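You operate a simulated robot arm through the tools that you are given. There is no shell and no other tool.

You run a simulated robot arm. Do the job below in one go: nothing can be reset, and whatever is moved stays where it is left.

JOB
Swap the bracket in the vise for the green one and loosen its nut.
Fine: the orange bracket stands on the vise table; the new one stays clamped, its nut turned back to the stop in the vise; leave the other brackets. Set down upright: orange bracket, what you pick out.

The check looks at the end state, three seconds after you hand in, the way a careful person would. Anything else that was tipped, shoved, dropped, spilled or broken makes it a failure.

ROBOT AND FRAMES
A 5-joint arm with a two-finger parallel gripper, fixed in place. Base frame: the origin is on the floor under the middle of its stand, x ahead of it, y to its left, z up; the work surface is at about z = 800. Units: mm, degrees, N and s.
It reaches about 1134 mm from its shoulder. Its first joint turns from -149.0 to 149.0 degrees. Payload 1.57 kg.
The tool frame sits at the grasp point between the pads (the TCP): z along the fingers, y along the line on which they close. The tips reach 30 mm beyond it. Largest opening 110 mm; finger width 24, thickness 12; the body of the gripper, 48 by 112 mm, starts 78 mm behind the TCP.
Orientation is that of the tool frame in the base frame, as a unit quaternion [w, x, y, z]. With the fingers straight down and closing along the base's y, the tool's x points along the base's -x, its y along +y and its z along -z.

CONTROLS
- The arm moves only by the tool drive_tool. Its argument "motion" is a list of rows, each a list of 7 numbers: the shift along the tool's x, y, z in mm, then the turn, a rotation vector about the tool's x, y, z in degrees, then the finger opening in mm, from 0 to 110. In form: [[dx, dy, dz, ax, ay, az, fingers], ...]. A call has 1 to 20 rows; each row shifts and turns the commanded pose from where the row before left it, along the tool's axes as they then stand. A row lasts 0.2 s, in which the tool goes at most 50 mm and 8.6 degrees; a call with a longer step from one row to the next is refused whole, and so is a gripper value outside its range. A pose out of reach is approached as far as the arm can. The call stops where the force on the tool passes 60 N (or 10 N more than at its start, if that is more) or the arm is blocked; 0.2 s more then pass. Each finger travels about 72 mm/s and halts on what it meets, pressing with about 42 N; the grip force reading is that of the motor and also rises with nothing between the fingers. The clock runs only during rows and for 0.2 s after the last one: add rows that do not move to give the fingers time. It gives the time, the measured TCP pose, the force on the tool (base axes), the opening and the grip force at its end, in the units of the frame above (readings bear some noise), with the torque about the TCP (base axes, N m) and any sound that the robot's microphone picked up.
- Cameras (640 x 400 px; columns grow to the right, rows downward): "scene" is fixed at [403.2, -663.8, 1551]; the picture's right is [0.89, -0.46, 0.00], its down [-0.45, -0.87, -0.19] and it looks along [0.09, 0.17, -0.98] (base axes); focal length 214 px, centre (320, 200). "wrist" rides on the gripper at [70, 16, -141] in the tool frame; the picture's right is [-0.23, 0.97, 0.00], its down [-0.86, -0.20, -0.48] and it looks along [-0.47, -0.11, 0.88] (tool axes); focal length 222 px, centre (320, 200). There is no depth. A picture from a camera that has moved, and an enlarged one, comes with that camera's place and axes in the base frame and with its lens. The place of the scene camera against the robot may be out by one fixed shift of up to 18 mm in any direction.
- camera(camera): a new picture of that camera. The clock stands still meanwhile.
- lift_body(by): slides the trunk up (or, below 0, down) by that many mm; the arm rides with it, the base frame stays. It gives what a move gives, with no picture.
- inspect(camera, box): a new picture of the part [left, top, right, bottom] of that camera's present view, enlarged. The clock stands still meanwhile.
- close_job(): hands the job in; it is judged then, once.

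Places have to be worked out from the pictures, the camera data and where the tool is seen. Open the gripper and draw the arm clear of the work before you hand the job in, unless the task says otherwise.

The tools are called after "Call:" by a JSON object that holds its "name" and its "arguments". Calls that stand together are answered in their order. drive_tool: Moves the arm, as the interface text tells. Its arguments: {"type":"object","properties":{"motion":{"type":"array"}},"required":["motion"]} The other tools are called the same way: lift_body (by) moves the trunk up or down; camera (camera) takes a picture; inspect (camera, box) takes an enlarged picture of a part of a camera's view; close_job () hands the job in.

At the start:

```text
time_s: 0.0
tool_pos: [466.1, -361.0, 1176.4]
tcp_rot: [0.0, 0.0, 1.0, 0.0]
force: [0.1, 1.8, -0.4]
torque: [0.01, -0.01, -0.02]
width: 109.8
grip_force: 0.0
trunk travel left (down, up): [-909.0, 61.0]
```

scene: 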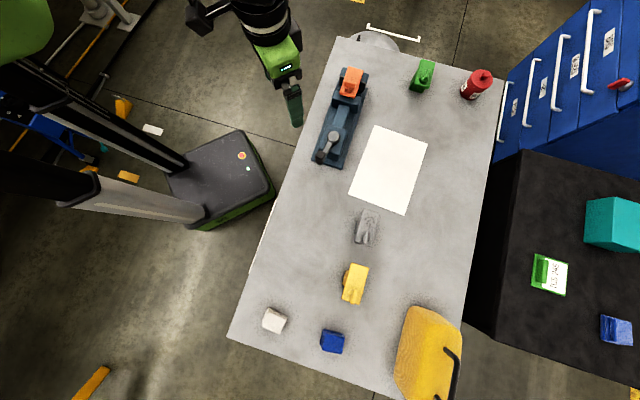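
wrist: 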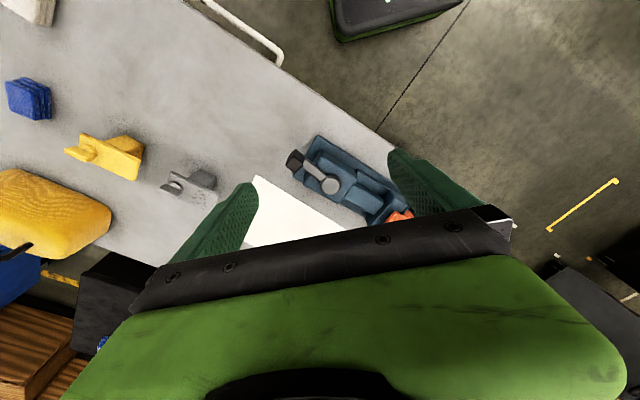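

I'll start by enlarging the parts of the scene that show the vise, the brackets and the other objects.

Call:
{"name": "inspect", "arguments": {"camera": "scene", "box": [290, 50, 410, 180]}}

Call:
{"name": "inspect", "arguments": {"camera": "scene", "box": [390, 40, 510, 115]}}

Call:
{"name": "inspect", "arguments": {"camera": "scene", "box": [310, 190, 430, 320]}}

Call:
{"name": "inspect", "arguments": {"camera": "wrist", "box": [260, 110, 440, 230]}}

```text
3.08 times, centred on (350, 115) of scene
camera zoom: at [403.2, -663.8, 1551.0], right [0.89, -0.46, 0.0], down [-0.45, -0.87, -0.19], along [0.09, 0.17, -0.98], focal length 660 px, centre (228, 462)
```

zoom: 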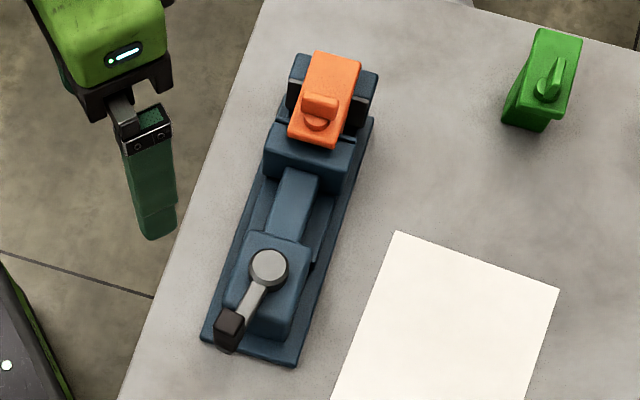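

```text
5.33 times, centred on (450, 78) of scene
camera zoom: at [403.2, -663.8, 1551.0], right [0.89, -0.46, 0.0], down [-0.45, -0.87, -0.19], along [0.09, 0.17, -0.98], focal length 1144 px, centre (-373, 853)
```

zoom: 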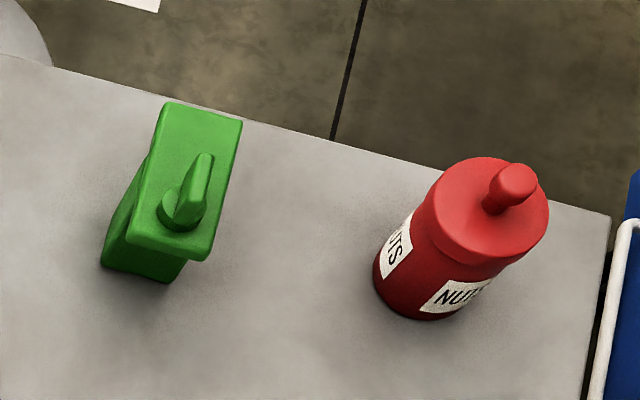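

```text
3.08 times, centred on (370, 255) of scene
camera zoom: at [403.2, -663.8, 1551.0], right [0.89, -0.46, 0.0], down [-0.45, -0.87, -0.19], along [0.09, 0.17, -0.98], focal length 660 px, centre (166, 31)
```

zoom: 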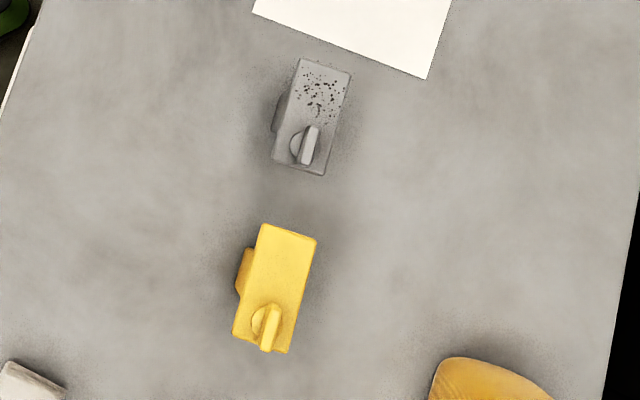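

```text
3.33 times, centred on (350, 170) of wrist
camera zoom: at [396.8, -343.7, 1317.3], right [0.23, 0.97, 0.0], down [0.86, -0.2, 0.48], along [0.47, -0.11, -0.88], focal length 740 px, centre (220, 300)
```

zoom: 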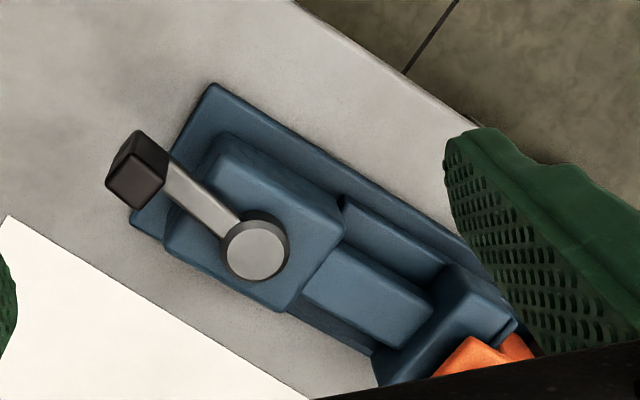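

Orange bracket is clamped at roughly (740,-246), hub of the lever around (598,-384), and a green bracket around (1020,-315). I'll check the rest of the scene before moving.

Call:
{"name": "inspect", "arguments": {"camera": "scene", "box": [500, 180, 640, 360]}}

Call:
{"name": "inspect", "arguments": {"camera": "scene", "box": [230, 290, 470, 400]}}

Call:
{"name": "inspect", "arguments": {"camera": "scene", "box": [325, 55, 385, 110]}}

Call:
{"name": "inspect", "arguments": {"camera": "scene", "box": [300, 100, 370, 175]}}

```text
2.22 times, centred on (570, 270) of scene
camera zoom: at [403.2, -663.8, 1551.0], right [0.89, -0.46, 0.0], down [-0.45, -0.87, -0.19], along [0.09, 0.17, -0.98], focal length 477 px, centre (-236, 44)
```

zoom: 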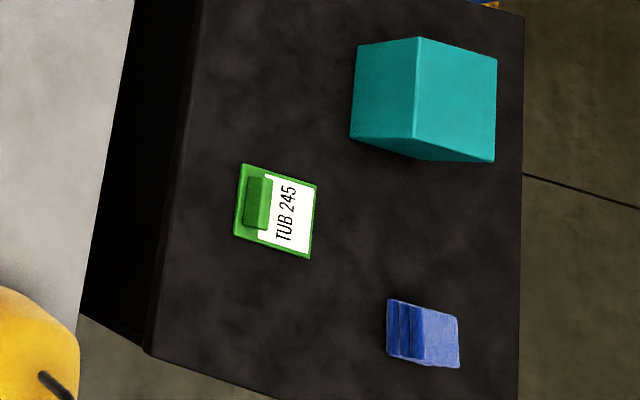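

```text
2.67 times, centred on (350, 345) of scene
camera zoom: at [403.2, -663.8, 1551.0], right [0.89, -0.46, 0.0], down [-0.45, -0.87, -0.19], along [0.09, 0.17, -0.98], focal length 572 px, centre (240, -187)
```

zoom: 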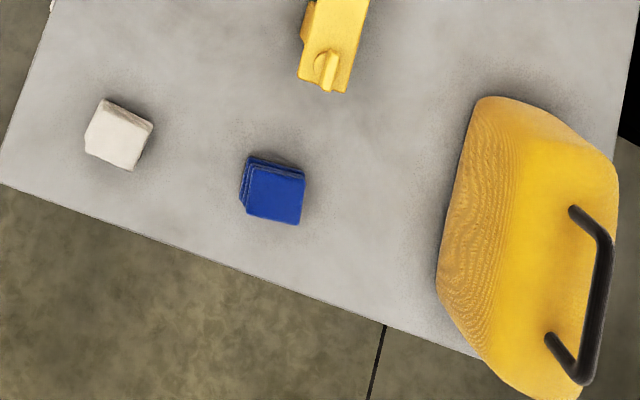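

```text
7.27 times, centred on (355, 82) of scene
camera zoom: at [403.2, -663.8, 1551.0], right [0.89, -0.46, 0.0], down [-0.45, -0.87, -0.19], along [0.09, 0.17, -0.98], focal length 1560 px, centre (66, 1054)
```

zoom: 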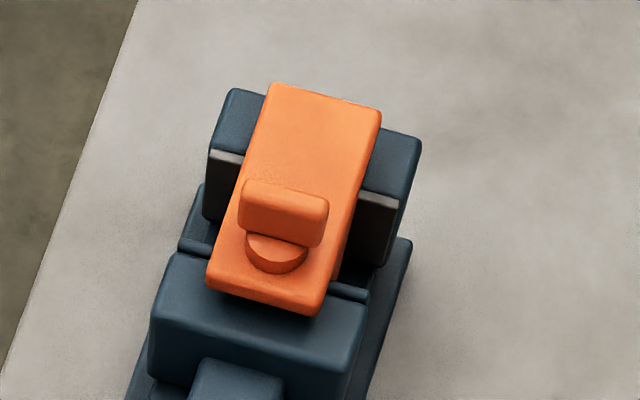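

```text
5.33 times, centred on (335, 138) of scene
camera zoom: at [403.2, -663.8, 1551.0], right [0.89, -0.46, 0.0], down [-0.45, -0.87, -0.19], along [0.09, 0.17, -0.98], focal length 1144 px, centre (240, 533)
```

zoom: 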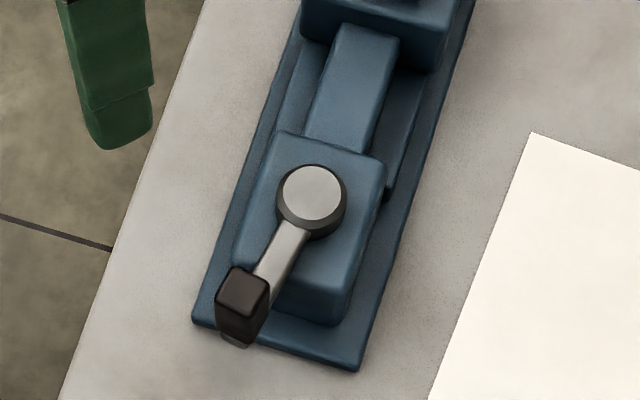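

The vise, table and brackets all appear aligned at about 45° in the base frame. I'll move the tool high above the vise and yaw it 45° to look with the wrist camera.

Call:
{"name": "drive_tool", "arguments": {"motion": [[-34, 11, 0, 0, 0, 0, 110], [-34, 11, 0, 0, 0, 0, 110], [-34, 11, 0, 0, 0, 0, 110], [-34, 11, 0, 0, 0, 0, 110], [-34, 11, 0, 0, 0, 0, 110], [-34, 11, 0, 0, 0, 0, 110], [-34, 11, 0, 0, 0, 0, 110], [-34, 11, 0, 0, 0, 0, 110], [0, 0, 0, 0, 0, -7.5, 110], [0, 0, 0, 0, 0, -7.5, 110], [0, 0, 0, 0, 0, -7.5, 110], [0, 0, 0, 0, 0, -7.5, 110], [0, 0, 0, 0, 0, -7.5, 110], [0, 0, 0, 0, 0, -7.5, 110], [0, 0, 0, 0, 0, 0, 110]]}}

Call:
{"name": "camera", "arguments": {"camera": "wrist"}}

```text
time_s: 3.2
tool_pos: [739.8, -271.7, 1175.3]
tcp_rot: [0.0, -0.383, 0.924, 0.0]
force: [0.2, 0.0, 0.5]
torque: [-0.02, 0.01, 0.0]
width: 109.8
grip_force: 0.0
trunk travel left (down, up): [-909.0, 61.0]
```

```text
taken
camera wrist: at [678.3, -309.1, 1317.3], right [-0.53, 0.85, 0.0], down [0.74, 0.46, 0.48], along [0.41, 0.25, -0.88], focal length 222 px, centre (320, 200)
```

wrist: 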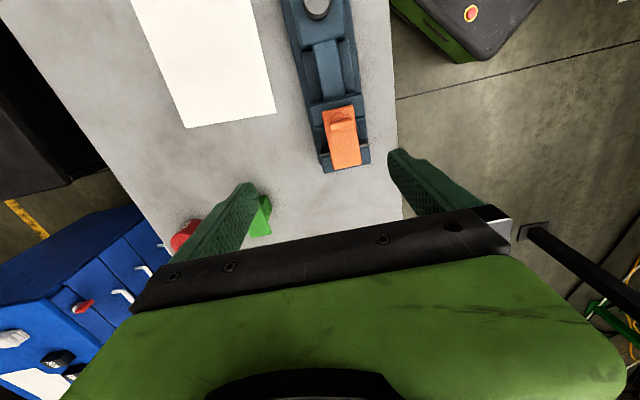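

The orange bracket appears near (341,135) in the wrist view; I'll zoom on the vise from here.

Call:
{"name": "inspect", "arguments": {"camera": "wrist", "box": [270, 0, 400, 180]}}

Call:
{"name": "inspect", "arguments": {"camera": "wrist", "box": [300, 90, 390, 180]}}

```text
2.22 times, centred on (335, 90) of wrist
camera zoom: at [678.3, -309.1, 1317.3], right [-0.53, 0.85, 0.0], down [0.74, 0.46, 0.48], along [0.41, 0.25, -0.88], focal length 494 px, centre (287, 444)
```

zoom: 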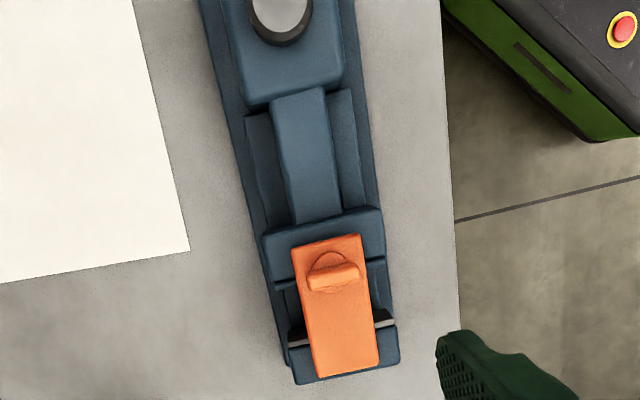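

```text
4.44 times, centred on (345, 135) of wrist
camera zoom: at [678.3, -309.1, 1317.3], right [-0.53, 0.85, 0.0], down [0.74, 0.46, 0.48], along [0.41, 0.25, -0.88], focal length 987 px, centre (209, 489)
```

zoom: 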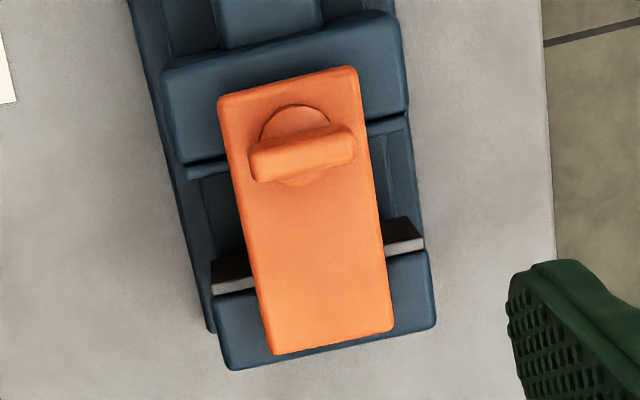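

The bracket is a T: its top plate overhangs both jaws, with the fixed jaw at the far end. Next I'll move out toward the green bracket to see it and check reach.

Call:
{"name": "drive_tool", "arguments": {"motion": [[-24.7, -31.8, 0, 0, 0, 0, 110], [-24.7, -31.8, 0, 0, 0, 0, 110], [-24.7, -31.8, 0, 0, 0, 0, 110], [-24.7, -31.8, 0, 0, 0, 0, 110], [-24.7, -31.8, 0, 0, 0, 0, 110], [0, 0, 0, 0, 0, 0, 110]]}}

Call:
{"name": "camera", "arguments": {"camera": "wrist"}}

Call:
{"name": "camera", "arguments": {"camera": "scene"}}

```text
time_s: 4.6
tool_pos: [898.2, -289.0, 1176.5]
tcp_rot: [0.0, -0.382, 0.924, -0.001]
force: [0.1, -0.8, 0.4]
torque: [0.02, -0.01, -0.01]
width: 110.0
grip_force: 0.1
out of reach, approached as far as the arm can: row 5
trunk travel left (down, up): [-909.0, 61.0]
```

```text
taken
camera wrist: at [837.9, -326.4, 1317.0], right [-0.53, 0.85, 0.0], down [0.74, 0.46, 0.48], along [0.41, 0.25, -0.88], focal length 222 px, centre (320, 200)
```

wrist: 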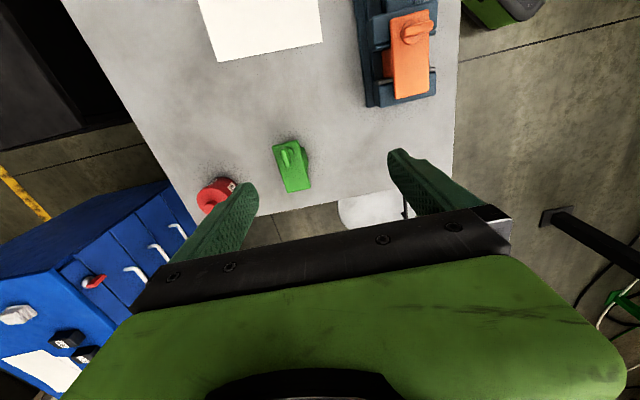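

```text
taken
```

scene: 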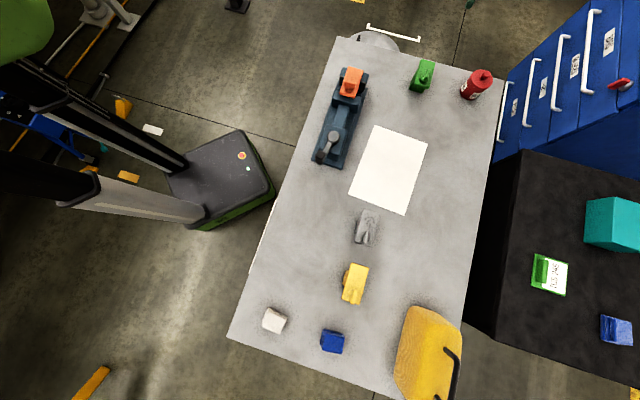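

The arm stops at about 943 mm horizontal reach at this trunk height. I'll zoom on the green and orange brackets in this view to triangulate.

Call:
{"name": "inspect", "arguments": {"camera": "wrist", "box": [250, 120, 340, 210]}}

Call:
{"name": "inspect", "arguments": {"camera": "wrist", "box": [350, 0, 450, 110]}}

```text
4.44 times, centred on (295, 165) of wrist
camera zoom: at [837.9, -326.4, 1317.0], right [-0.53, 0.85, 0.0], down [0.74, 0.46, 0.48], along [0.41, 0.25, -0.88], focal length 987 px, centre (431, 356)
```

zoom: 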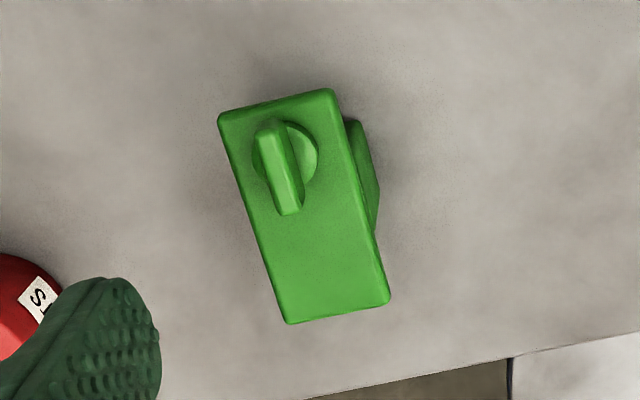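

```text
3.64 times, centred on (400, 55) of wrist
camera zoom: at [837.9, -326.4, 1317.0], right [-0.53, 0.85, 0.0], down [0.74, 0.46, 0.48], along [0.41, 0.25, -0.88], focal length 808 px, centre (29, 727)
```

zoom: 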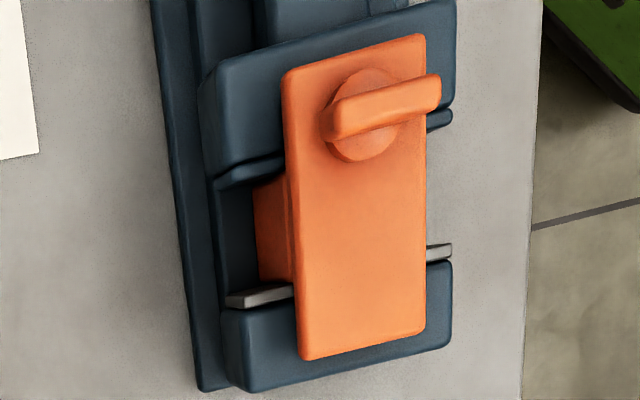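

Triangulating gives the orange plate top at z≈906, centre (740,-222), 108×54 mm, long axis 45°; the green plate top is at z≈864, centre ≈(1013,-287), same heading. To learn the reach limits I'll go down 150 and push radially outward in free space.

Call:
{"name": "drive_tool", "arguments": {"motion": [[0, 0, 30, 0, 0, 0, 110], [0, 0, 40, 0, 0, 0, 110], [0, 0, 40, 0, 0, 0, 110], [0, 0, 40, 0, 0, 0, 110], [-18.3, -35.6, 0, 0, 0, 0, 110], [-18.3, -35.6, 0, 0, 0, 0, 110], [0, 0, 0, 0, 0, 0, 110]]}}

Call:
{"name": "camera", "arguments": {"camera": "wrist"}}

```text
time_s: 6.2
tool_pos: [897.5, -288.3, 1175.8]
tcp_rot: [0.0, -0.383, 0.924, 0.0]
force: [-0.3, -0.9, -0.7]
torque: [0.0, 0.04, 0.02]
width: 110.0
grip_force: 0.0
out of reach, approached as far as the arm can: row 1, 2, 3, 4, 5, 6
trunk travel left (down, up): [-909.0, 61.0]
```

```text
taken
camera wrist: at [837.2, -325.4, 1317.2], right [-0.53, 0.85, 0.0], down [0.75, 0.46, 0.48], along [0.41, 0.25, -0.88], focal length 222 px, centre (320, 200)
```

wrist: 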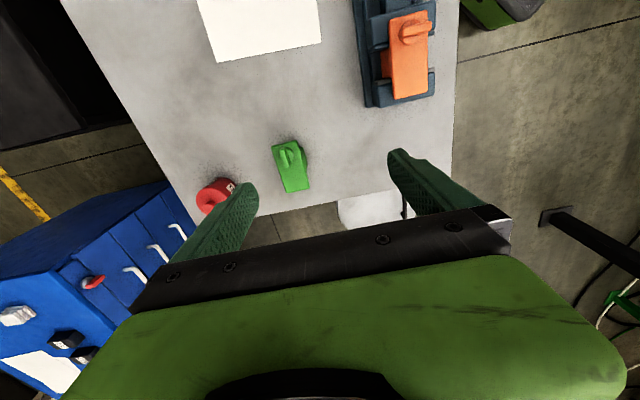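

The pose didn't change at all, so I need to learn whether the commanded pose drifts. I'll back off radially inward by 80 mm and read the pose.

Call:
{"name": "drive_tool", "arguments": {"motion": [[18.3, 35.6, 0, 0, 0, 0, 110], [18.3, 35.6, 0, 0, 0, 0, 110], [0, 0, 0, 0, 0, 0, 110]]}}

```text
time_s: 7.0
tool_pos: [821.1, -265.4, 1175.6]
tcp_rot: [0.0, -0.383, 0.924, -0.001]
force: [0.2, 0.4, 0.2]
torque: [-0.01, 0.03, -0.03]
width: 110.0
grip_force: 0.0
trunk travel left (down, up): [-909.0, 61.0]
```

The command resets to the reached pose, and lowering costs reach, so the shoulder is above the wrist; lowering the trunk will extend reach. I'll measure the limit 150 mm higher with fine outward steps.

Call:
{"name": "drive_tool", "arguments": {"motion": [[0, 0, -40, 0, 0, 0, 110], [0, 0, -40, 0, 0, 0, 110], [0, 0, -40, 0, 0, 0, 110], [0, 0, -30, 0, 0, 0, 110], [-18.3, -35.6, 0, 0, 0, 0, 110], [-18.3, -35.6, 0, 0, 0, 0, 110], [-9.15, -17.8, 0, 0, 0, 0, 110], [-6.9, -13.3, 0, 0, 0, 0, 110], [-6.9, -13.3, 0, 0, 0, 0, 110], [-6.9, -13.3, 0, 0, 0, 0, 110], [-6.9, -13.3, 0, 0, 0, 0, 110], [-6.9, -13.3, 0, 0, 0, 0, 110], [-6.9, -13.3, 0, 0, 0, 0, 110], [-6.9, -13.3, 0, 0, 0, 0, 110], [-6.9, -13.3, 0, 0, 0, 0, 110], [0, 0, 0, 0, 0, 0, 110]]}}

Call:
{"name": "camera", "arguments": {"camera": "wrist"}}

```text
time_s: 10.4
tool_pos: [897.3, -286.9, 1175.7]
tcp_rot: [0.0, -0.383, 0.924, 0.0]
force: [-0.4, -0.8, -0.4]
torque: [-0.01, 0.03, 0.01]
width: 110.3
grip_force: 0.1
out of reach, approached as far as the arm can: row 1, 2, 3, 4, 7, 8, 9, 10, 11, 12, 13, 14, 15
trunk travel left (down, up): [-909.0, 61.0]
```

```text
taken
camera wrist: at [837.9, -324.5, 1317.2], right [-0.53, 0.85, 0.0], down [0.75, 0.46, 0.48], along [0.41, 0.25, -0.88], focal length 222 px, centre (320, 200)
```

wrist: 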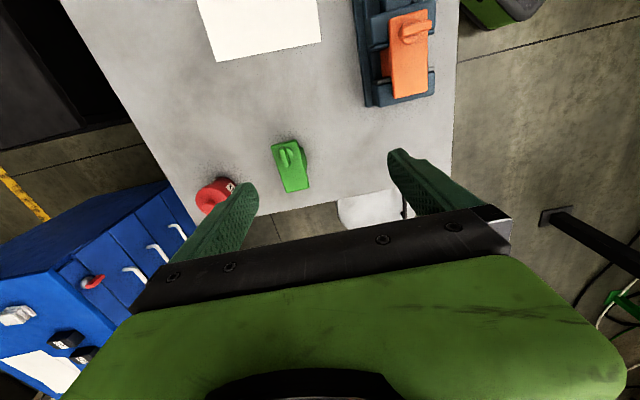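

Vertical moves are refused even well inside the reach, while planar moves work: the arm looks SCARA-like, with height set by lift_body. I'll retract and test a small vertical step alone.

Call:
{"name": "drive_tool", "arguments": {"motion": [[18.3, 35.6, 0, 0, 0, 0, 110], [18.3, 35.6, 0, 0, 0, 0, 110], [18.3, 35.6, 0, 0, 0, 0, 110], [18.3, 35.6, 0, 0, 0, 0, 110], [0, 0, 10, 0, 0, 0, 110], [0, 0, 0, 0, 0, 0, 110]]}}

Call:
{"name": "camera", "arguments": {"camera": "scene"}}

```text
time_s: 11.8
tool_pos: [745.8, -239.7, 1175.8]
tcp_rot: [0.0, -0.383, 0.924, 0.0]
force: [-0.2, -0.5, -0.8]
torque: [-0.03, -0.01, 0.03]
width: 110.3
grip_force: 0.1
out of reach, approached as far as the arm can: row 3, 5
trunk travel left (down, up): [-909.0, 61.0]
```

```text
taken
```

scene: 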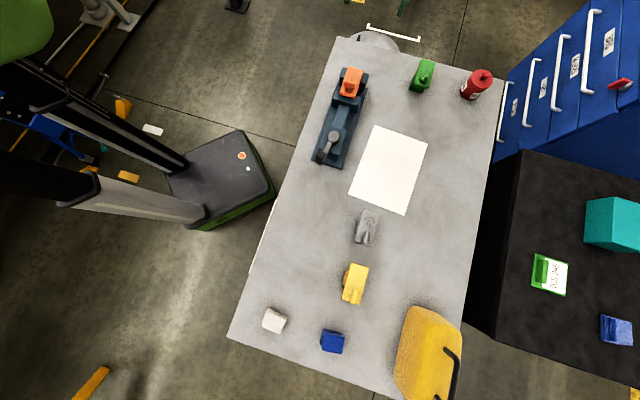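

Confirmed: no vertical travel in the arm itself. Now I'll test whether the wrist can tilt outward about an assumed wrist centre ~189 mm above the TCP.

Call:
{"name": "drive_tool", "arguments": {"motion": [[-11.9, -23.4, -1.84, 7.13, -3.63, 0, 110], [-11.9, -23.4, -1.84, 7.13, -3.63, 0, 110], [-11.9, -23.4, -1.84, 7.13, -3.63, 0, 110], [0, 0, 0, 0, 0, 0, 110], [0, 0, 0, 0, 0, 0, 110]]}}

Call:
{"name": "camera", "arguments": {"camera": "wrist"}}

```text
time_s: 13.0
tool_pos: [821.0, -262.2, 1197.4]
tcp_rot: [0.158, -0.374, 0.903, -0.136]
force: [-0.7, 0.6, -0.2]
torque: [0.01, -0.03, 0.02]
width: 110.0
grip_force: 0.1
out of reach, approached as far as the arm can: row 3
trunk travel left (down, up): [-909.0, 61.0]
```

```text
taken
camera wrist: at [709.8, -281.7, 1306.9], right [-0.47, 0.83, -0.31], down [0.51, 0.54, 0.67], along [0.72, 0.15, -0.68], focal length 222 px, centre (320, 200)
```

wrist: 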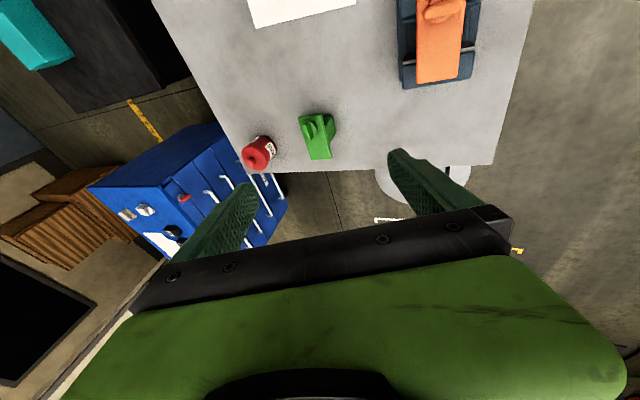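

The wrist tilts, with its pitch axis about 248 mm above the TCP (rise 21.6 mm at 24°), so arm + trunk give full control. I'll undo the tilt, then lower the trunk for a closer look at the vise.

Call:
{"name": "drive_tool", "arguments": {"motion": [[15.7, 30.7, -2.41, -7.13, 3.63, 0, 110], [15.7, 30.7, -2.41, -7.13, 3.63, 0, 110], [15.7, 30.7, -2.41, -7.13, 3.63, 0, 110], [0, 0, 0, 0, 0, 0, 110]]}}

Call:
{"name": "lift_body", "arguments": {"by": -170}}

Call:
{"name": "camera", "arguments": {"camera": "wrist"}}

```text
time_s: 14.0
tool_pos: [723.9, -227.8, 1175.9]
tcp_rot: [-0.001, -0.382, 0.924, 0.0]
force: [0.5, 0.3, -0.7]
torque: [-0.01, 0.03, 0.01]
width: 109.9
grip_force: 0.0
trunk travel left (down, up): [-909.0, 61.0]
```

```text
time_s: 15.9
tool_pos: [723.9, -228.5, 1005.4]
tcp_rot: [0.0, -0.384, 0.924, 0.0]
force: [-0.3, 0.7, -0.8]
torque: [-0.05, 0.0, 0.01]
width: 110.1
grip_force: 0.0
trunk travel left (down, up): [-739.0, 231.0]
```

```text
taken
camera wrist: at [663.6, -265.3, 1147.3], right [-0.53, 0.85, 0.0], down [0.75, 0.46, 0.48], along [0.41, 0.25, -0.88], focal length 222 px, centre (320, 200)
```

wrist: 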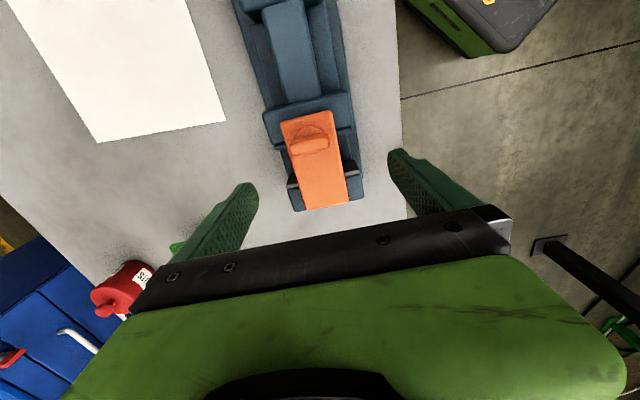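

Now I'll slide back along the vise axis to see the lever and hub from this height.

Call:
{"name": "drive_tool", "arguments": {"motion": [[40, 0, 0, 0, 0, 0, 110], [40, 0, 0, 0, 0, 0, 110], [40, 0, 0, 0, 0, 0, 110], [0, 0, 0, 0, 0, 0, 110]]}}

Call:
{"name": "inspect", "arguments": {"camera": "wrist", "box": [180, 0, 440, 240]}}

Call:
{"name": "camera", "arguments": {"camera": "wrist"}}

Call:
{"name": "camera", "arguments": {"camera": "scene"}}

```text
time_s: 16.9
tool_pos: [639.5, -314.7, 1005.8]
tcp_rot: [0.0, -0.382, 0.924, 0.0]
force: [0.5, -0.2, 0.1]
torque: [0.02, 0.01, -0.04]
width: 109.8
grip_force: 0.1
trunk travel left (down, up): [-739.0, 231.0]
```

```text
1.67 times, centred on (310, 120) of wrist
camera zoom: at [579.1, -350.9, 1147.2], right [-0.53, 0.85, 0.0], down [0.75, 0.46, 0.48], along [0.41, 0.25, -0.88], focal length 370 px, centre (337, 333)
```

zoom: 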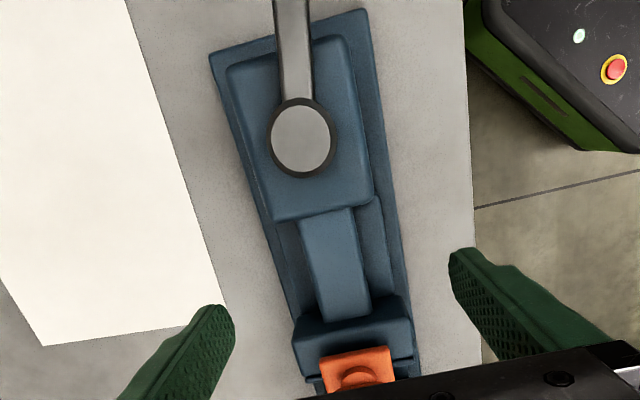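

```text
taken
camera wrist: at [579.1, -350.9, 1147.2], right [-0.53, 0.85, 0.0], down [0.75, 0.46, 0.48], along [0.41, 0.25, -0.88], focal length 222 px, centre (320, 200)
```

wrist: 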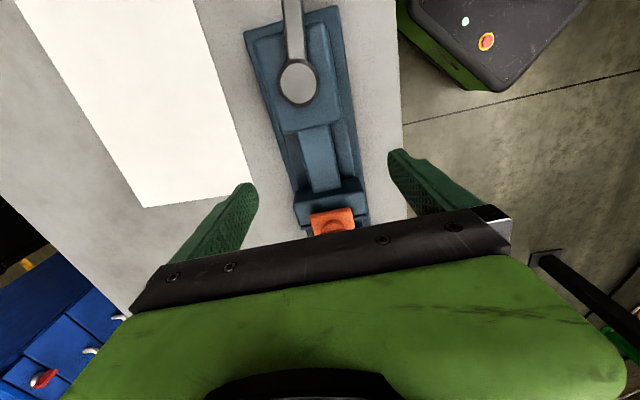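

```text
taken
```

scene: 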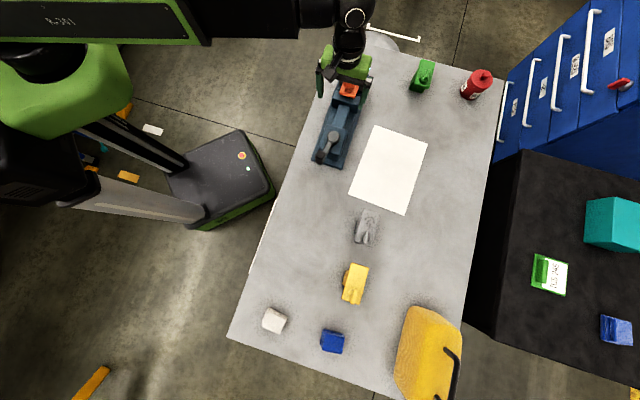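

Hub top triangulates to (595,-367,890); the scene camera seems offset by about (+6,-13). I'll move further back to view the lever knob (top estimated z≈930, tips now at 976).

Call:
{"name": "drive_tool", "arguments": {"motion": [[40, 0, 0, 0, 0, 0, 110], [40, 0, 0, 0, 0, 0, 110], [40, 0, 0, 0, 0, 0, 110], [0, 0, 0, 0, 0, 0, 110]]}}

Call:
{"name": "inspect", "arguments": {"camera": "wrist", "box": [220, 0, 400, 240]}}

Call:
{"name": "inspect", "arguments": {"camera": "wrist", "box": [230, 60, 350, 140]}}

```text
time_s: 17.9
tool_pos: [554.5, -396.6, 1006.3]
tcp_rot: [0.0, -0.383, 0.924, 0.0]
force: [-1.0, -0.1, 0.7]
torque: [0.0, 0.02, 0.04]
width: 109.9
grip_force: 0.0
trunk travel left (down, up): [-739.0, 231.0]
```

```text
1.67 times, centred on (310, 120) of wrist
camera zoom: at [493.0, -434.9, 1147.2], right [-0.53, 0.85, 0.0], down [0.75, 0.46, 0.48], along [0.41, 0.25, -0.88], focal length 370 px, centre (337, 333)
```

zoom: 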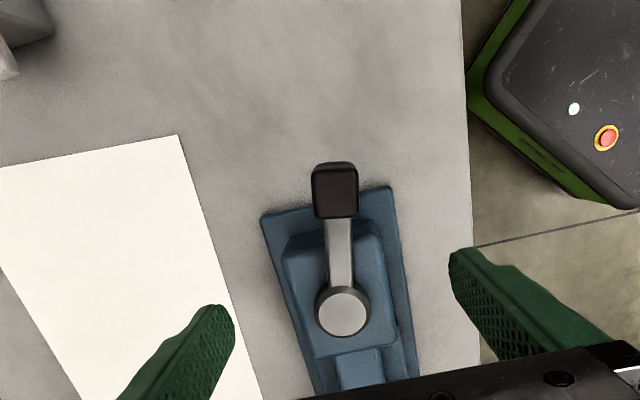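

```text
5.00 times, centred on (290, 100) of wrist
camera zoom: at [493.0, -434.9, 1147.2], right [-0.53, 0.85, 0.0], down [0.75, 0.46, 0.48], along [0.41, 0.25, -0.88], focal length 1111 px, centre (470, 700)
```

zoom: 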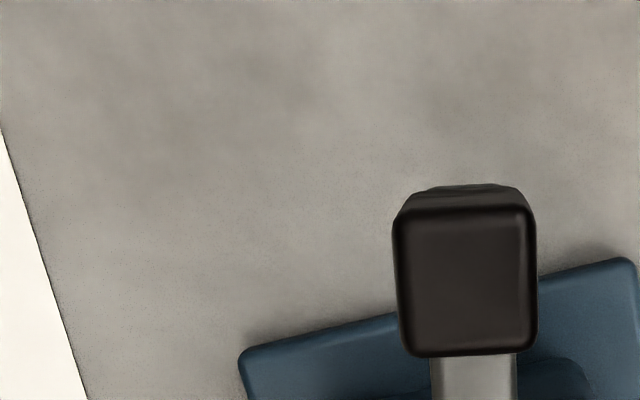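

The lever sits at ~212° with a 25 mm square knob centred near (519,-419), top z≈925. To get oblique side views I'll return to yaw 0 and move out over the paper so that the vise appears at the right edge of the view.

Call:
{"name": "drive_tool", "arguments": {"motion": [[0, 0, 0, 0, 0, 7.5, 110], [0, 0, 0, 0, 0, 7.5, 110], [0, 0, 0, 0, 0, 7.5, 110], [0, 0, 0, 0, 0, 7.5, 110], [0, 0, 0, 0, 0, 7.5, 110], [0, 0, 0, 0, 0, 7.5, 110], [-37.6, -26.6, 0, 0, 0, 0, 110], [-37.6, -26.6, 0, 0, 0, 0, 110], [-37.6, -26.6, 0, 0, 0, 0, 110], [-37.6, -26.6, 0, 0, 0, 0, 110], [-37.6, -26.6, 0, 0, 0, 0, 110], [0, 0, 0, 0, 0, 0, 110]]}}

Call:
{"name": "camera", "arguments": {"camera": "wrist"}}

```text
time_s: 20.5
tool_pos: [743.2, -531.9, 1005.8]
tcp_rot: [-0.001, 0.0, 1.0, 0.0]
force: [-0.2, 0.3, -0.1]
torque: [-0.02, 0.01, 0.03]
width: 110.1
grip_force: 0.0
trunk travel left (down, up): [-739.0, 231.0]
```

```text
taken
camera wrist: at [673.4, -514.9, 1147.4], right [0.23, 0.97, 0.0], down [0.85, -0.2, 0.48], along [0.47, -0.11, -0.88], focal length 222 px, centre (320, 200)
```

wrist: 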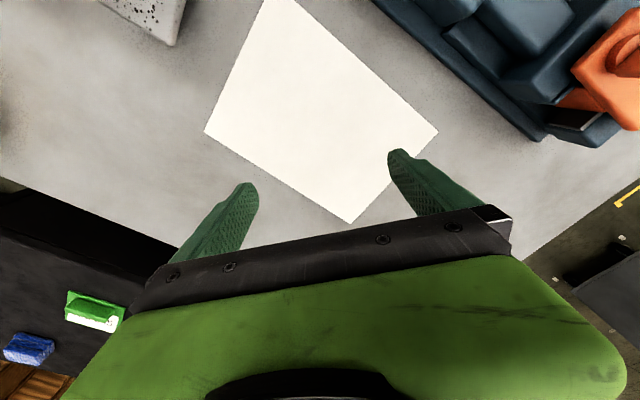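

The vise is visible obliquely at right; I'll zoom on it.

Call:
{"name": "inspect", "arguments": {"camera": "wrist", "box": [500, 0, 640, 150]}}

Call:
{"name": "inspect", "arguments": {"camera": "wrist", "box": [360, 0, 560, 130]}}

```text
2.67 times, centred on (570, 75) of wrist
camera zoom: at [673.4, -514.9, 1147.4], right [0.23, 0.97, 0.0], down [0.85, -0.2, 0.48], along [0.47, -0.11, -0.88], focal length 592 px, centre (-347, 533)
```

zoom: 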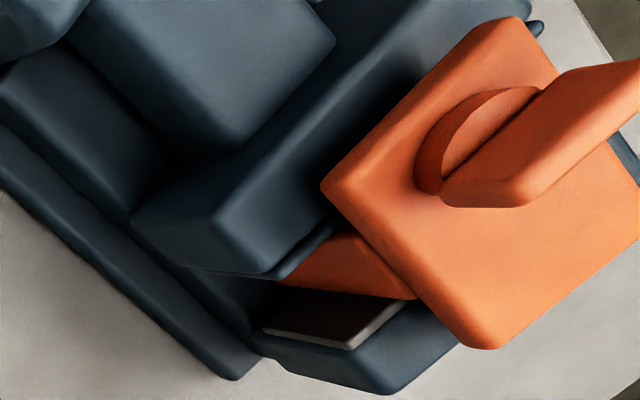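

```text
3.08 times, centred on (460, 65) of wrist
camera zoom: at [673.4, -514.9, 1147.4], right [0.23, 0.97, 0.0], down [0.85, -0.2, 0.48], along [0.47, -0.11, -0.88], focal length 684 px, centre (-111, 615)
```

zoom: 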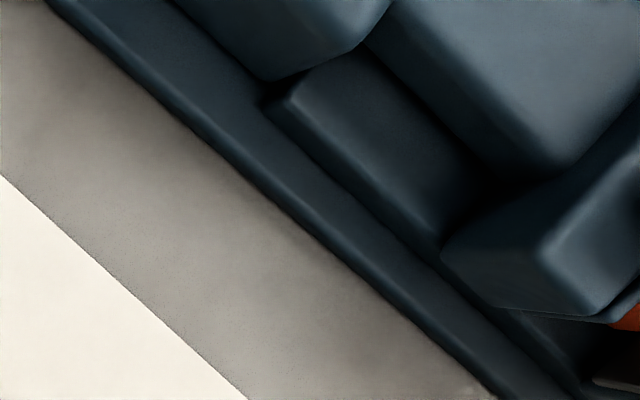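

I'll shift closer so the bracket is better centred in the oblique view.

Call:
{"name": "drive_tool", "arguments": {"motion": [[-18, 26, 0, 0, 0, 0, 110], [-18, 26, 0, 0, 0, 0, 110], [0, 0, 0, 0, 0, 0, 110]]}}

Call:
{"name": "inspect", "arguments": {"camera": "wrist", "box": [500, 0, 640, 160]}}

Call:
{"name": "camera", "arguments": {"camera": "wrist"}}

```text
time_s: 21.3
tool_pos: [779.8, -476.4, 1006.2]
tcp_rot: [-0.001, 0.0, 1.0, 0.0]
force: [0.4, -0.4, 0.3]
torque: [0.02, -0.03, 0.0]
width: 110.1
grip_force: 0.0
trunk travel left (down, up): [-739.0, 231.0]
```

```text
2.50 times, centred on (570, 80) of wrist
camera zoom: at [710.4, -459.0, 1147.2], right [0.23, 0.97, 0.0], down [0.86, -0.2, 0.48], along [0.47, -0.11, -0.88], focal length 555 px, centre (-305, 500)
```

zoom: 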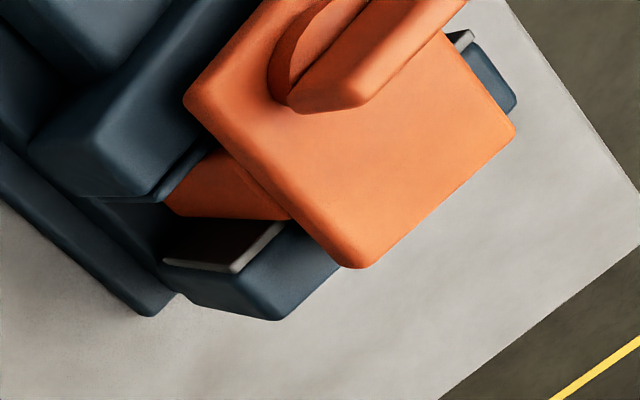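

```text
taken
camera wrist: at [710.4, -459.0, 1147.2], right [0.23, 0.97, 0.0], down [0.86, -0.2, 0.48], along [0.47, -0.11, -0.88], focal length 222 px, centre (320, 200)
```

wrist: 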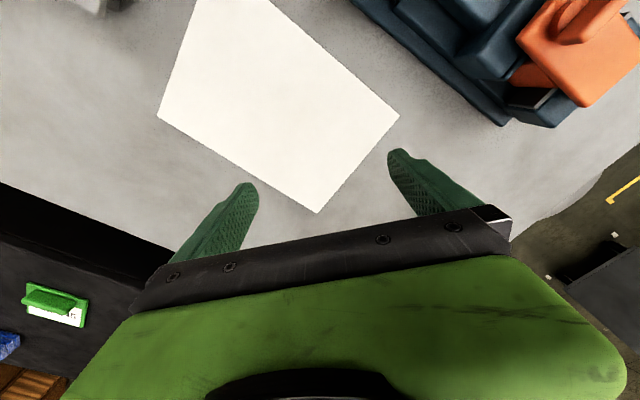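

I'll zoom further on the bracket's side and the jaws to get heights.

Call:
{"name": "inspect", "arguments": {"camera": "wrist", "box": [505, 40, 605, 135]}}

Call:
{"name": "inspect", "arguments": {"camera": "wrist", "box": [530, 0, 640, 60]}}

```text
4.21 times, centred on (555, 88) of wrist
camera zoom: at [710.4, -459.0, 1147.2], right [0.23, 0.97, 0.0], down [0.86, -0.2, 0.48], along [0.47, -0.11, -0.88], focal length 935 px, centre (-670, 674)
```

zoom: 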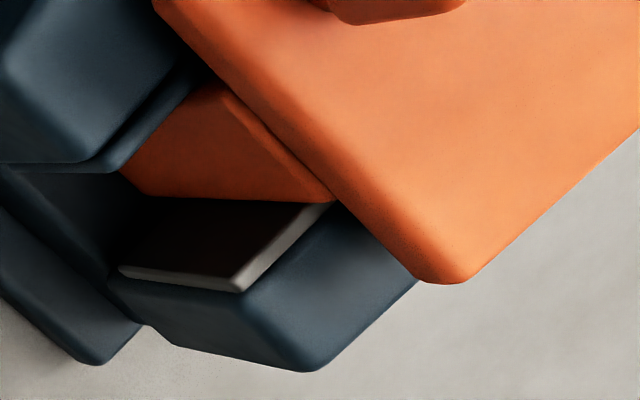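

```text
5.82 times, centred on (585, 30) of wrist
camera zoom: at [710.4, -459.0, 1147.2], right [0.23, 0.97, 0.0], down [0.86, -0.2, 0.48], along [0.47, -0.11, -0.88], focal length 1292 px, centre (-1222, 1189)
```

zoom: 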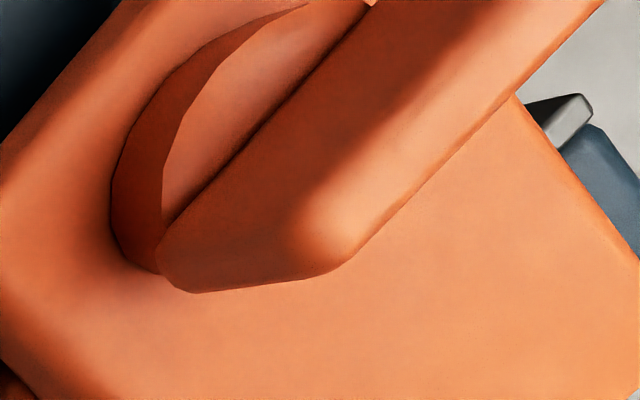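

Geometry so far: plate 891–906 sits on jaw tops (~891), fixed jaw face at s≈390, moving jaw ≈340 (along 45°), jaws ~93 wide, centred on the bracket. Now I'll position over the lever knob, with closing direction tangential (yaw −32°).

Call:
{"name": "drive_tool", "arguments": {"motion": [[37.2, 8.2, 0, 0, 0, 0, 110], [37.2, 8.2, 0, 0, 0, 0, 110], [37.2, 8.2, 0, 0, 0, 0, 110], [37.2, 8.2, 0, 0, 0, 0, 110], [37.2, 8.2, 0, 0, 0, 0, 110], [37.2, 8.2, 0, 0, 0, 0, 110], [37.2, 8.2, 0, 0, 0, 0, 110], [0, 0, 0, 0, 0, -8, 60], [0, 0, 0, 0, 0, -8, 60], [0, 0, 0, 0, 0, -8, 60], [0, 0, 0, 0, 0, -8, 60], [0, 0, 0, 0, 0, 0, 60]]}}

Call:
{"name": "camera", "arguments": {"camera": "wrist"}}

Call:
{"name": "inspect", "arguments": {"camera": "wrist", "box": [250, 60, 390, 200]}}

```text
time_s: 23.9
tool_pos: [517.4, -421.5, 1005.4]
tcp_rot: [0.0, -0.277, 0.961, -0.001]
force: [0.4, -0.7, -0.4]
torque: [0.01, -0.01, -0.03]
width: 60.1
grip_force: 0.0
trunk travel left (down, up): [-739.0, 231.0]
```

```text
taken
camera wrist: at [451.0, -443.9, 1147.3], right [-0.33, 0.95, 0.0], down [0.83, 0.29, 0.48], along [0.45, 0.16, -0.88], focal length 222 px, centre (320, 200)
```

wrist: 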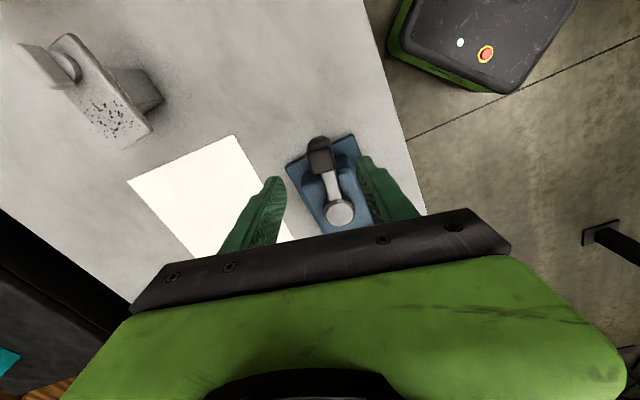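

```text
2.86 times, centred on (320, 130) of wrist
camera zoom: at [451.0, -443.9, 1147.3], right [-0.33, 0.95, 0.0], down [0.83, 0.29, 0.48], along [0.45, 0.16, -0.88], focal length 635 px, centre (320, 400)
```

zoom: 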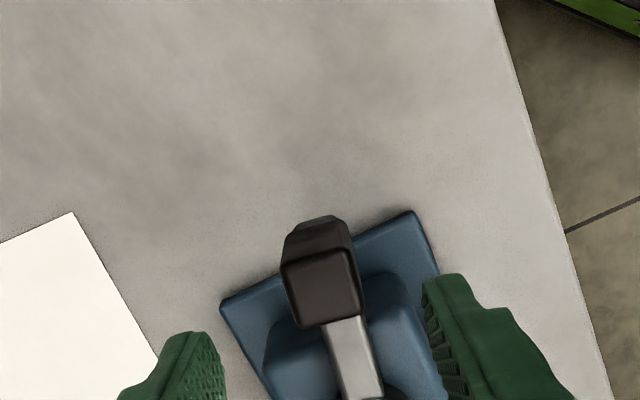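

The knob sits directly below the TCP and is aligned with the fingers. I'll lower the trunk in stages.

Call:
{"name": "lift_body", "arguments": {"by": -65}}

Call:
{"name": "inspect", "arguments": {"camera": "wrist", "box": [200, 60, 440, 220]}}

Call:
{"name": "inspect", "arguments": {"camera": "scene", "box": [280, 90, 380, 180]}}

```text
time_s: 25.0
tool_pos: [518.4, -421.6, 941.5]
tcp_rot: [0.0, -0.275, 0.961, 0.0]
force: [0.1, -0.2, 0.9]
torque: [0.0, 0.02, 0.0]
width: 60.3
grip_force: 0.1
trunk travel left (down, up): [-674.0, 296.0]
```

```text
2.50 times, centred on (320, 140) of wrist
camera zoom: at [451.0, -443.7, 1082.3], right [-0.32, 0.95, 0.0], down [0.83, 0.28, 0.48], along [0.45, 0.15, -0.88], focal length 555 px, centre (320, 350)
```

zoom: 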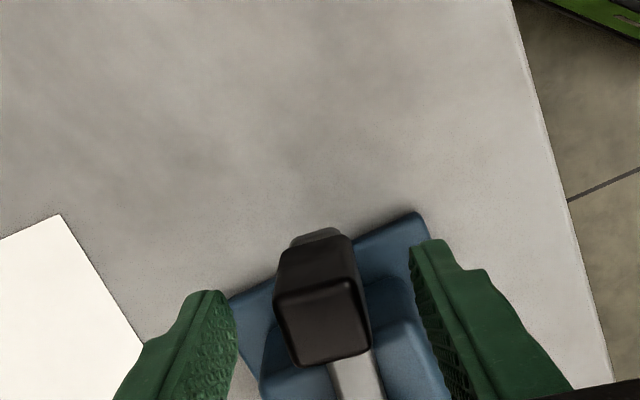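

```text
4.44 times, centred on (330, 135) of scene
camera zoom: at [403.2, -663.8, 1551.0], right [0.89, -0.46, 0.0], down [-0.45, -0.87, -0.19], along [0.09, 0.17, -0.98], focal length 953 px, centre (276, 489)
```

zoom: 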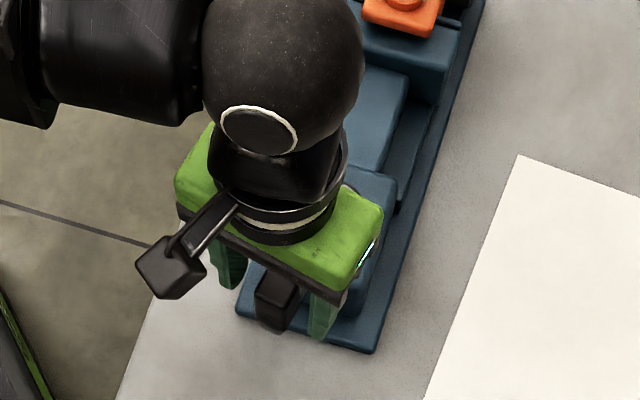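

Knob top is around z≈935, between the fingers. I'll lower another 23 mm and close gently on it.

Call:
{"name": "lift_body", "arguments": {"by": -23}}

Call:
{"name": "drive_tool", "arguments": {"motion": [[0, 0, 0, 0, 0, 0, 40], [0, 0, 0, 0, 0, 0, 30], [0, 0, 0, 0, 0, 0, 20], [0, 0, 0, 0, 0, 0, 20], [0, 0, 0, 0, 0, 0, 20]]}}

Call:
{"name": "inspect", "arguments": {"camera": "wrist", "box": [200, 60, 440, 220]}}

```text
time_s: 25.6
tool_pos: [518.6, -420.5, 918.2]
tcp_rot: [0.0, -0.276, 0.961, 0.0]
force: [0.4, 0.3, -0.3]
torque: [0.0, -0.03, 0.04]
width: 60.3
grip_force: 0.1
trunk travel left (down, up): [-651.0, 319.0]
```

```text
time_s: 26.9
tool_pos: [517.9, -420.0, 917.9]
tcp_rot: [-0.001, -0.276, 0.961, 0.0]
force: [-8.1, 8.6, -9.2]
torque: [-0.25, -0.19, 0.88]
width: 27.0
grip_force: 37.9
trunk travel left (down, up): [-651.0, 319.0]
```

```text
2.50 times, centred on (320, 140) of wrist
camera zoom: at [450.8, -443.3, 1059.4], right [-0.32, 0.95, 0.0], down [0.83, 0.28, 0.48], along [0.45, 0.16, -0.88], focal length 555 px, centre (320, 350)
```

zoom: 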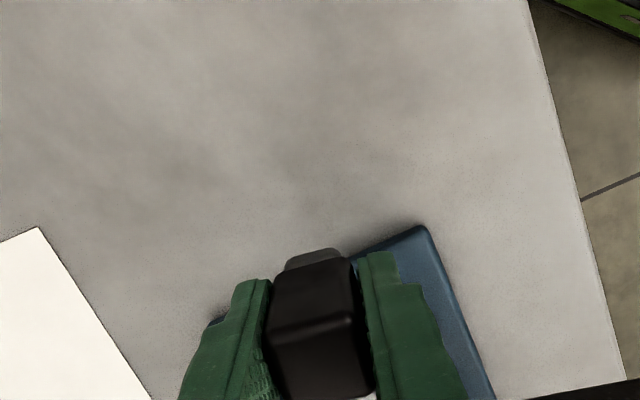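

Gripped the knob (27 mm). I'll try a small counter-clockwise (seen from above) swing around the hub at (595,-367), watching the force.

Call:
{"name": "drive_tool", "arguments": {"motion": [[-0.22, -3.27, 0, 0, 0, -2, 20], [-0.22, -3.27, 0, 0, 0, -2, 20], [0, 0, 0, 0, 0, 0, 20]]}}

```text
time_s: 27.5
tool_pos: [519.6, -421.3, 918.7]
tcp_rot: [-0.002, -0.305, 0.952, 0.006]
force: [-11.4, 15.8, -11.8]
torque: [-1.09, -0.79, -0.54]
width: 26.4
grip_force: 36.9
trunk travel left (down, up): [-651.0, 319.0]
stopped in row 3: the force on the tool passed its limit at 63 N (the readings are from after the stop); the commanded pose is now the measured one
```

Counter-clockwise was blocked (63 N). I'll try clockwise gently.

Call:
{"name": "drive_tool", "arguments": {"motion": [[-0.03, 3.25, 0, 0, 0, 2, 20], [-0.03, 3.25, 0, 0, 0, 2, 20], [-0.03, 3.25, 0, 0, 0, 2, 20], [0, 0, 0, 0, 0, 0, 20]]}}

```text
time_s: 28.5
tool_pos: [514.3, -413.0, 919.9]
tcp_rot: [-0.001, -0.254, 0.967, 0.004]
force: [0.7, 5.5, 11.2]
torque: [-0.88, -1.13, 0.61]
width: 26.0
grip_force: 37.1
trunk travel left (down, up): [-651.0, 319.0]
```

Clockwise moves freely, about 6° with little force. Continuing clockwise 30° along the arc.

Call:
{"name": "drive_tool", "arguments": {"motion": [[-0.35, 8.1, 0, 0, 0, 5, 20], [-0.35, 8.1, 0, 0, 0, 5, 20], [-0.35, 8.1, 0, 0, 0, 5, 20], [-0.35, 8.1, 0, 0, 0, 5, 20], [-0.35, 8.1, 0, 0, 0, 5, 20], [-0.35, 8.1, 0, 0, 0, 5, 20], [0, 0, 0, 0, 0, 0, 20]]}}

Call:
{"name": "inspect", "arguments": {"camera": "scene", "box": [280, 50, 400, 180]}}

```text
time_s: 30.1
tool_pos: [503.0, -368.1, 920.1]
tcp_rot: [-0.002, 0.005, 1.0, 0.004]
force: [8.5, 8.3, 18.5]
torque: [-1.25, -0.85, 0.75]
width: 26.0
grip_force: 37.1
trunk travel left (down, up): [-651.0, 319.0]
```

```text
3.08 times, centred on (340, 115) of scene
camera zoom: at [403.2, -663.8, 1551.0], right [0.89, -0.46, 0.0], down [-0.45, -0.87, -0.19], along [0.09, 0.17, -0.98], focal length 660 px, centre (258, 462)
```

zoom: 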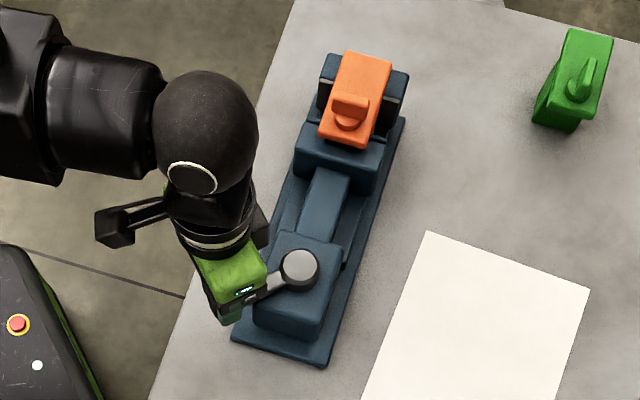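

Lever is now pointing at ~180°, low forces. Continue another 30° clockwise.

Call:
{"name": "drive_tool", "arguments": {"motion": [[-0.35, 7.95, 0, 0, 0, 5, 20], [-0.35, 7.95, 0, 0, 0, 5, 20], [-0.35, 7.95, 0, 0, 0, 5, 20], [-0.35, 7.95, 0, 0, 0, 5, 20], [-0.35, 7.95, 0, 0, 0, 5, 20], [-0.35, 7.95, 0, 0, 0, 5, 20], [0, 0, 0, 0, 0, 0, 20]]}}

Call:
{"name": "inspect", "arguments": {"camera": "scene", "box": [280, 50, 400, 180]}}

```text
time_s: 31.7
tool_pos: [513.9, -322.3, 918.2]
tcp_rot: [-0.004, 0.263, 0.965, 0.002]
force: [-2.7, 11.7, 5.4]
torque: [-0.81, 0.21, 0.76]
width: 26.1
grip_force: 38.0
trunk travel left (down, up): [-651.0, 319.0]
```

```text
3.08 times, centred on (340, 115) of scene
camera zoom: at [403.2, -663.8, 1551.0], right [0.89, -0.46, 0.0], down [-0.45, -0.87, -0.19], along [0.09, 0.17, -0.98], focal length 660 px, centre (258, 462)
```

zoom: 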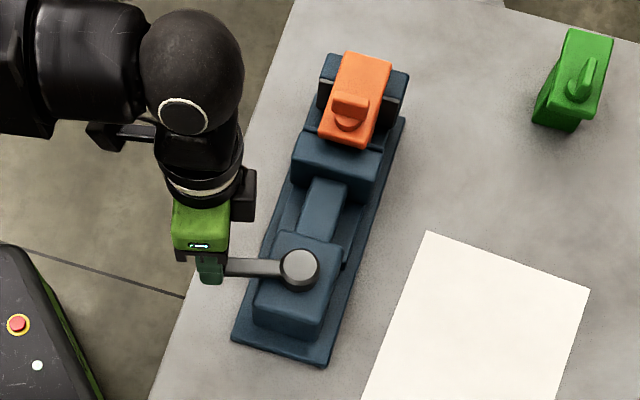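

The moving jaw is retracting. Another 30° clockwise.

Call:
{"name": "drive_tool", "arguments": {"motion": [[-0.35, 7.95, 0, 0, 0, 5, 20], [-0.35, 7.95, 0, 0, 0, 5, 20], [-0.35, 7.95, 0, 0, 0, 5, 20], [-0.35, 7.95, 0, 0, 0, 5, 20], [-0.35, 7.95, 0, 0, 0, 5, 20], [-0.35, 7.95, 0, 0, 0, 5, 20], [0, 0, 0, 0, 0, 0, 20]]}}

Call:
{"name": "inspect", "arguments": {"camera": "scene", "box": [280, 50, 400, 180]}}

```text
time_s: 32.8
tool_pos: [529.3, -303.8, 918.2]
tcp_rot: [-0.008, 0.449, 0.893, -0.008]
force: [-25.8, -16.0, -9.1]
torque: [0.16, -1.55, 0.8]
width: 29.7
grip_force: 39.2
trunk travel left (down, up): [-651.0, 319.0]
stopped in row 5: the force on the tool passed its limit at 71 N (the readings are from after the stop); the commanded pose is now the measured one
```

```text
3.08 times, centred on (340, 115) of scene
camera zoom: at [403.2, -663.8, 1551.0], right [0.89, -0.46, 0.0], down [-0.45, -0.87, -0.19], along [0.09, 0.17, -0.98], focal length 660 px, centre (258, 462)
```

zoom: 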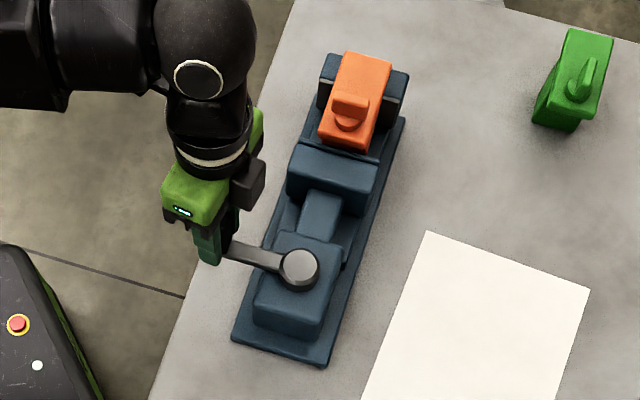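

The lever hit its open stop at ~135° and the jaw has clearly retracted; orange bracket is still standing in place. I'll release the knob and raise the trunk.

Call:
{"name": "drive_tool", "arguments": {"motion": [[0, 0, 0, 0, 0, 0, 40], [0, 0, 0, 0, 0, 0, 60], [0, 0, 0, 0, 0, 0, 70], [0, 0, 0, 0, 0, 0, 70]]}}

Call:
{"name": "lift_body", "arguments": {"by": 90}}

Call:
{"name": "camera", "arguments": {"camera": "scene"}}

```text
time_s: 33.8
tool_pos: [532.9, -302.2, 918.3]
tcp_rot: [-0.006, 0.449, 0.894, -0.005]
force: [0.1, -0.2, 0.5]
torque: [0.0, 0.03, 0.01]
width: 70.1
grip_force: 0.0
trunk travel left (down, up): [-651.0, 319.0]
```

```text
time_s: 35.1
tool_pos: [533.1, -300.7, 1008.3]
tcp_rot: [-0.008, 0.449, 0.893, -0.005]
force: [-0.8, 0.2, 0.8]
torque: [0.0, 0.0, 0.02]
width: 70.0
grip_force: 0.0
trunk travel left (down, up): [-741.0, 229.0]
```

```text
taken
```

scene: 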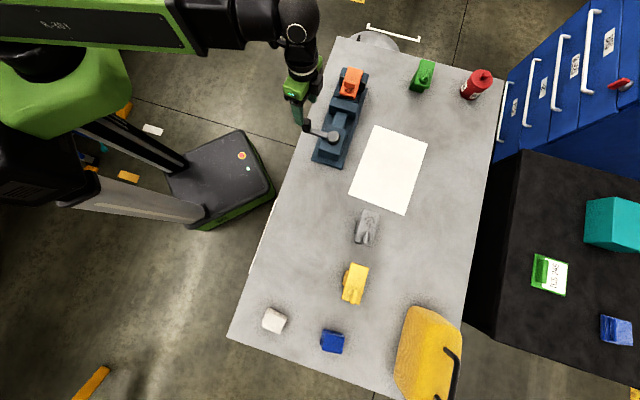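

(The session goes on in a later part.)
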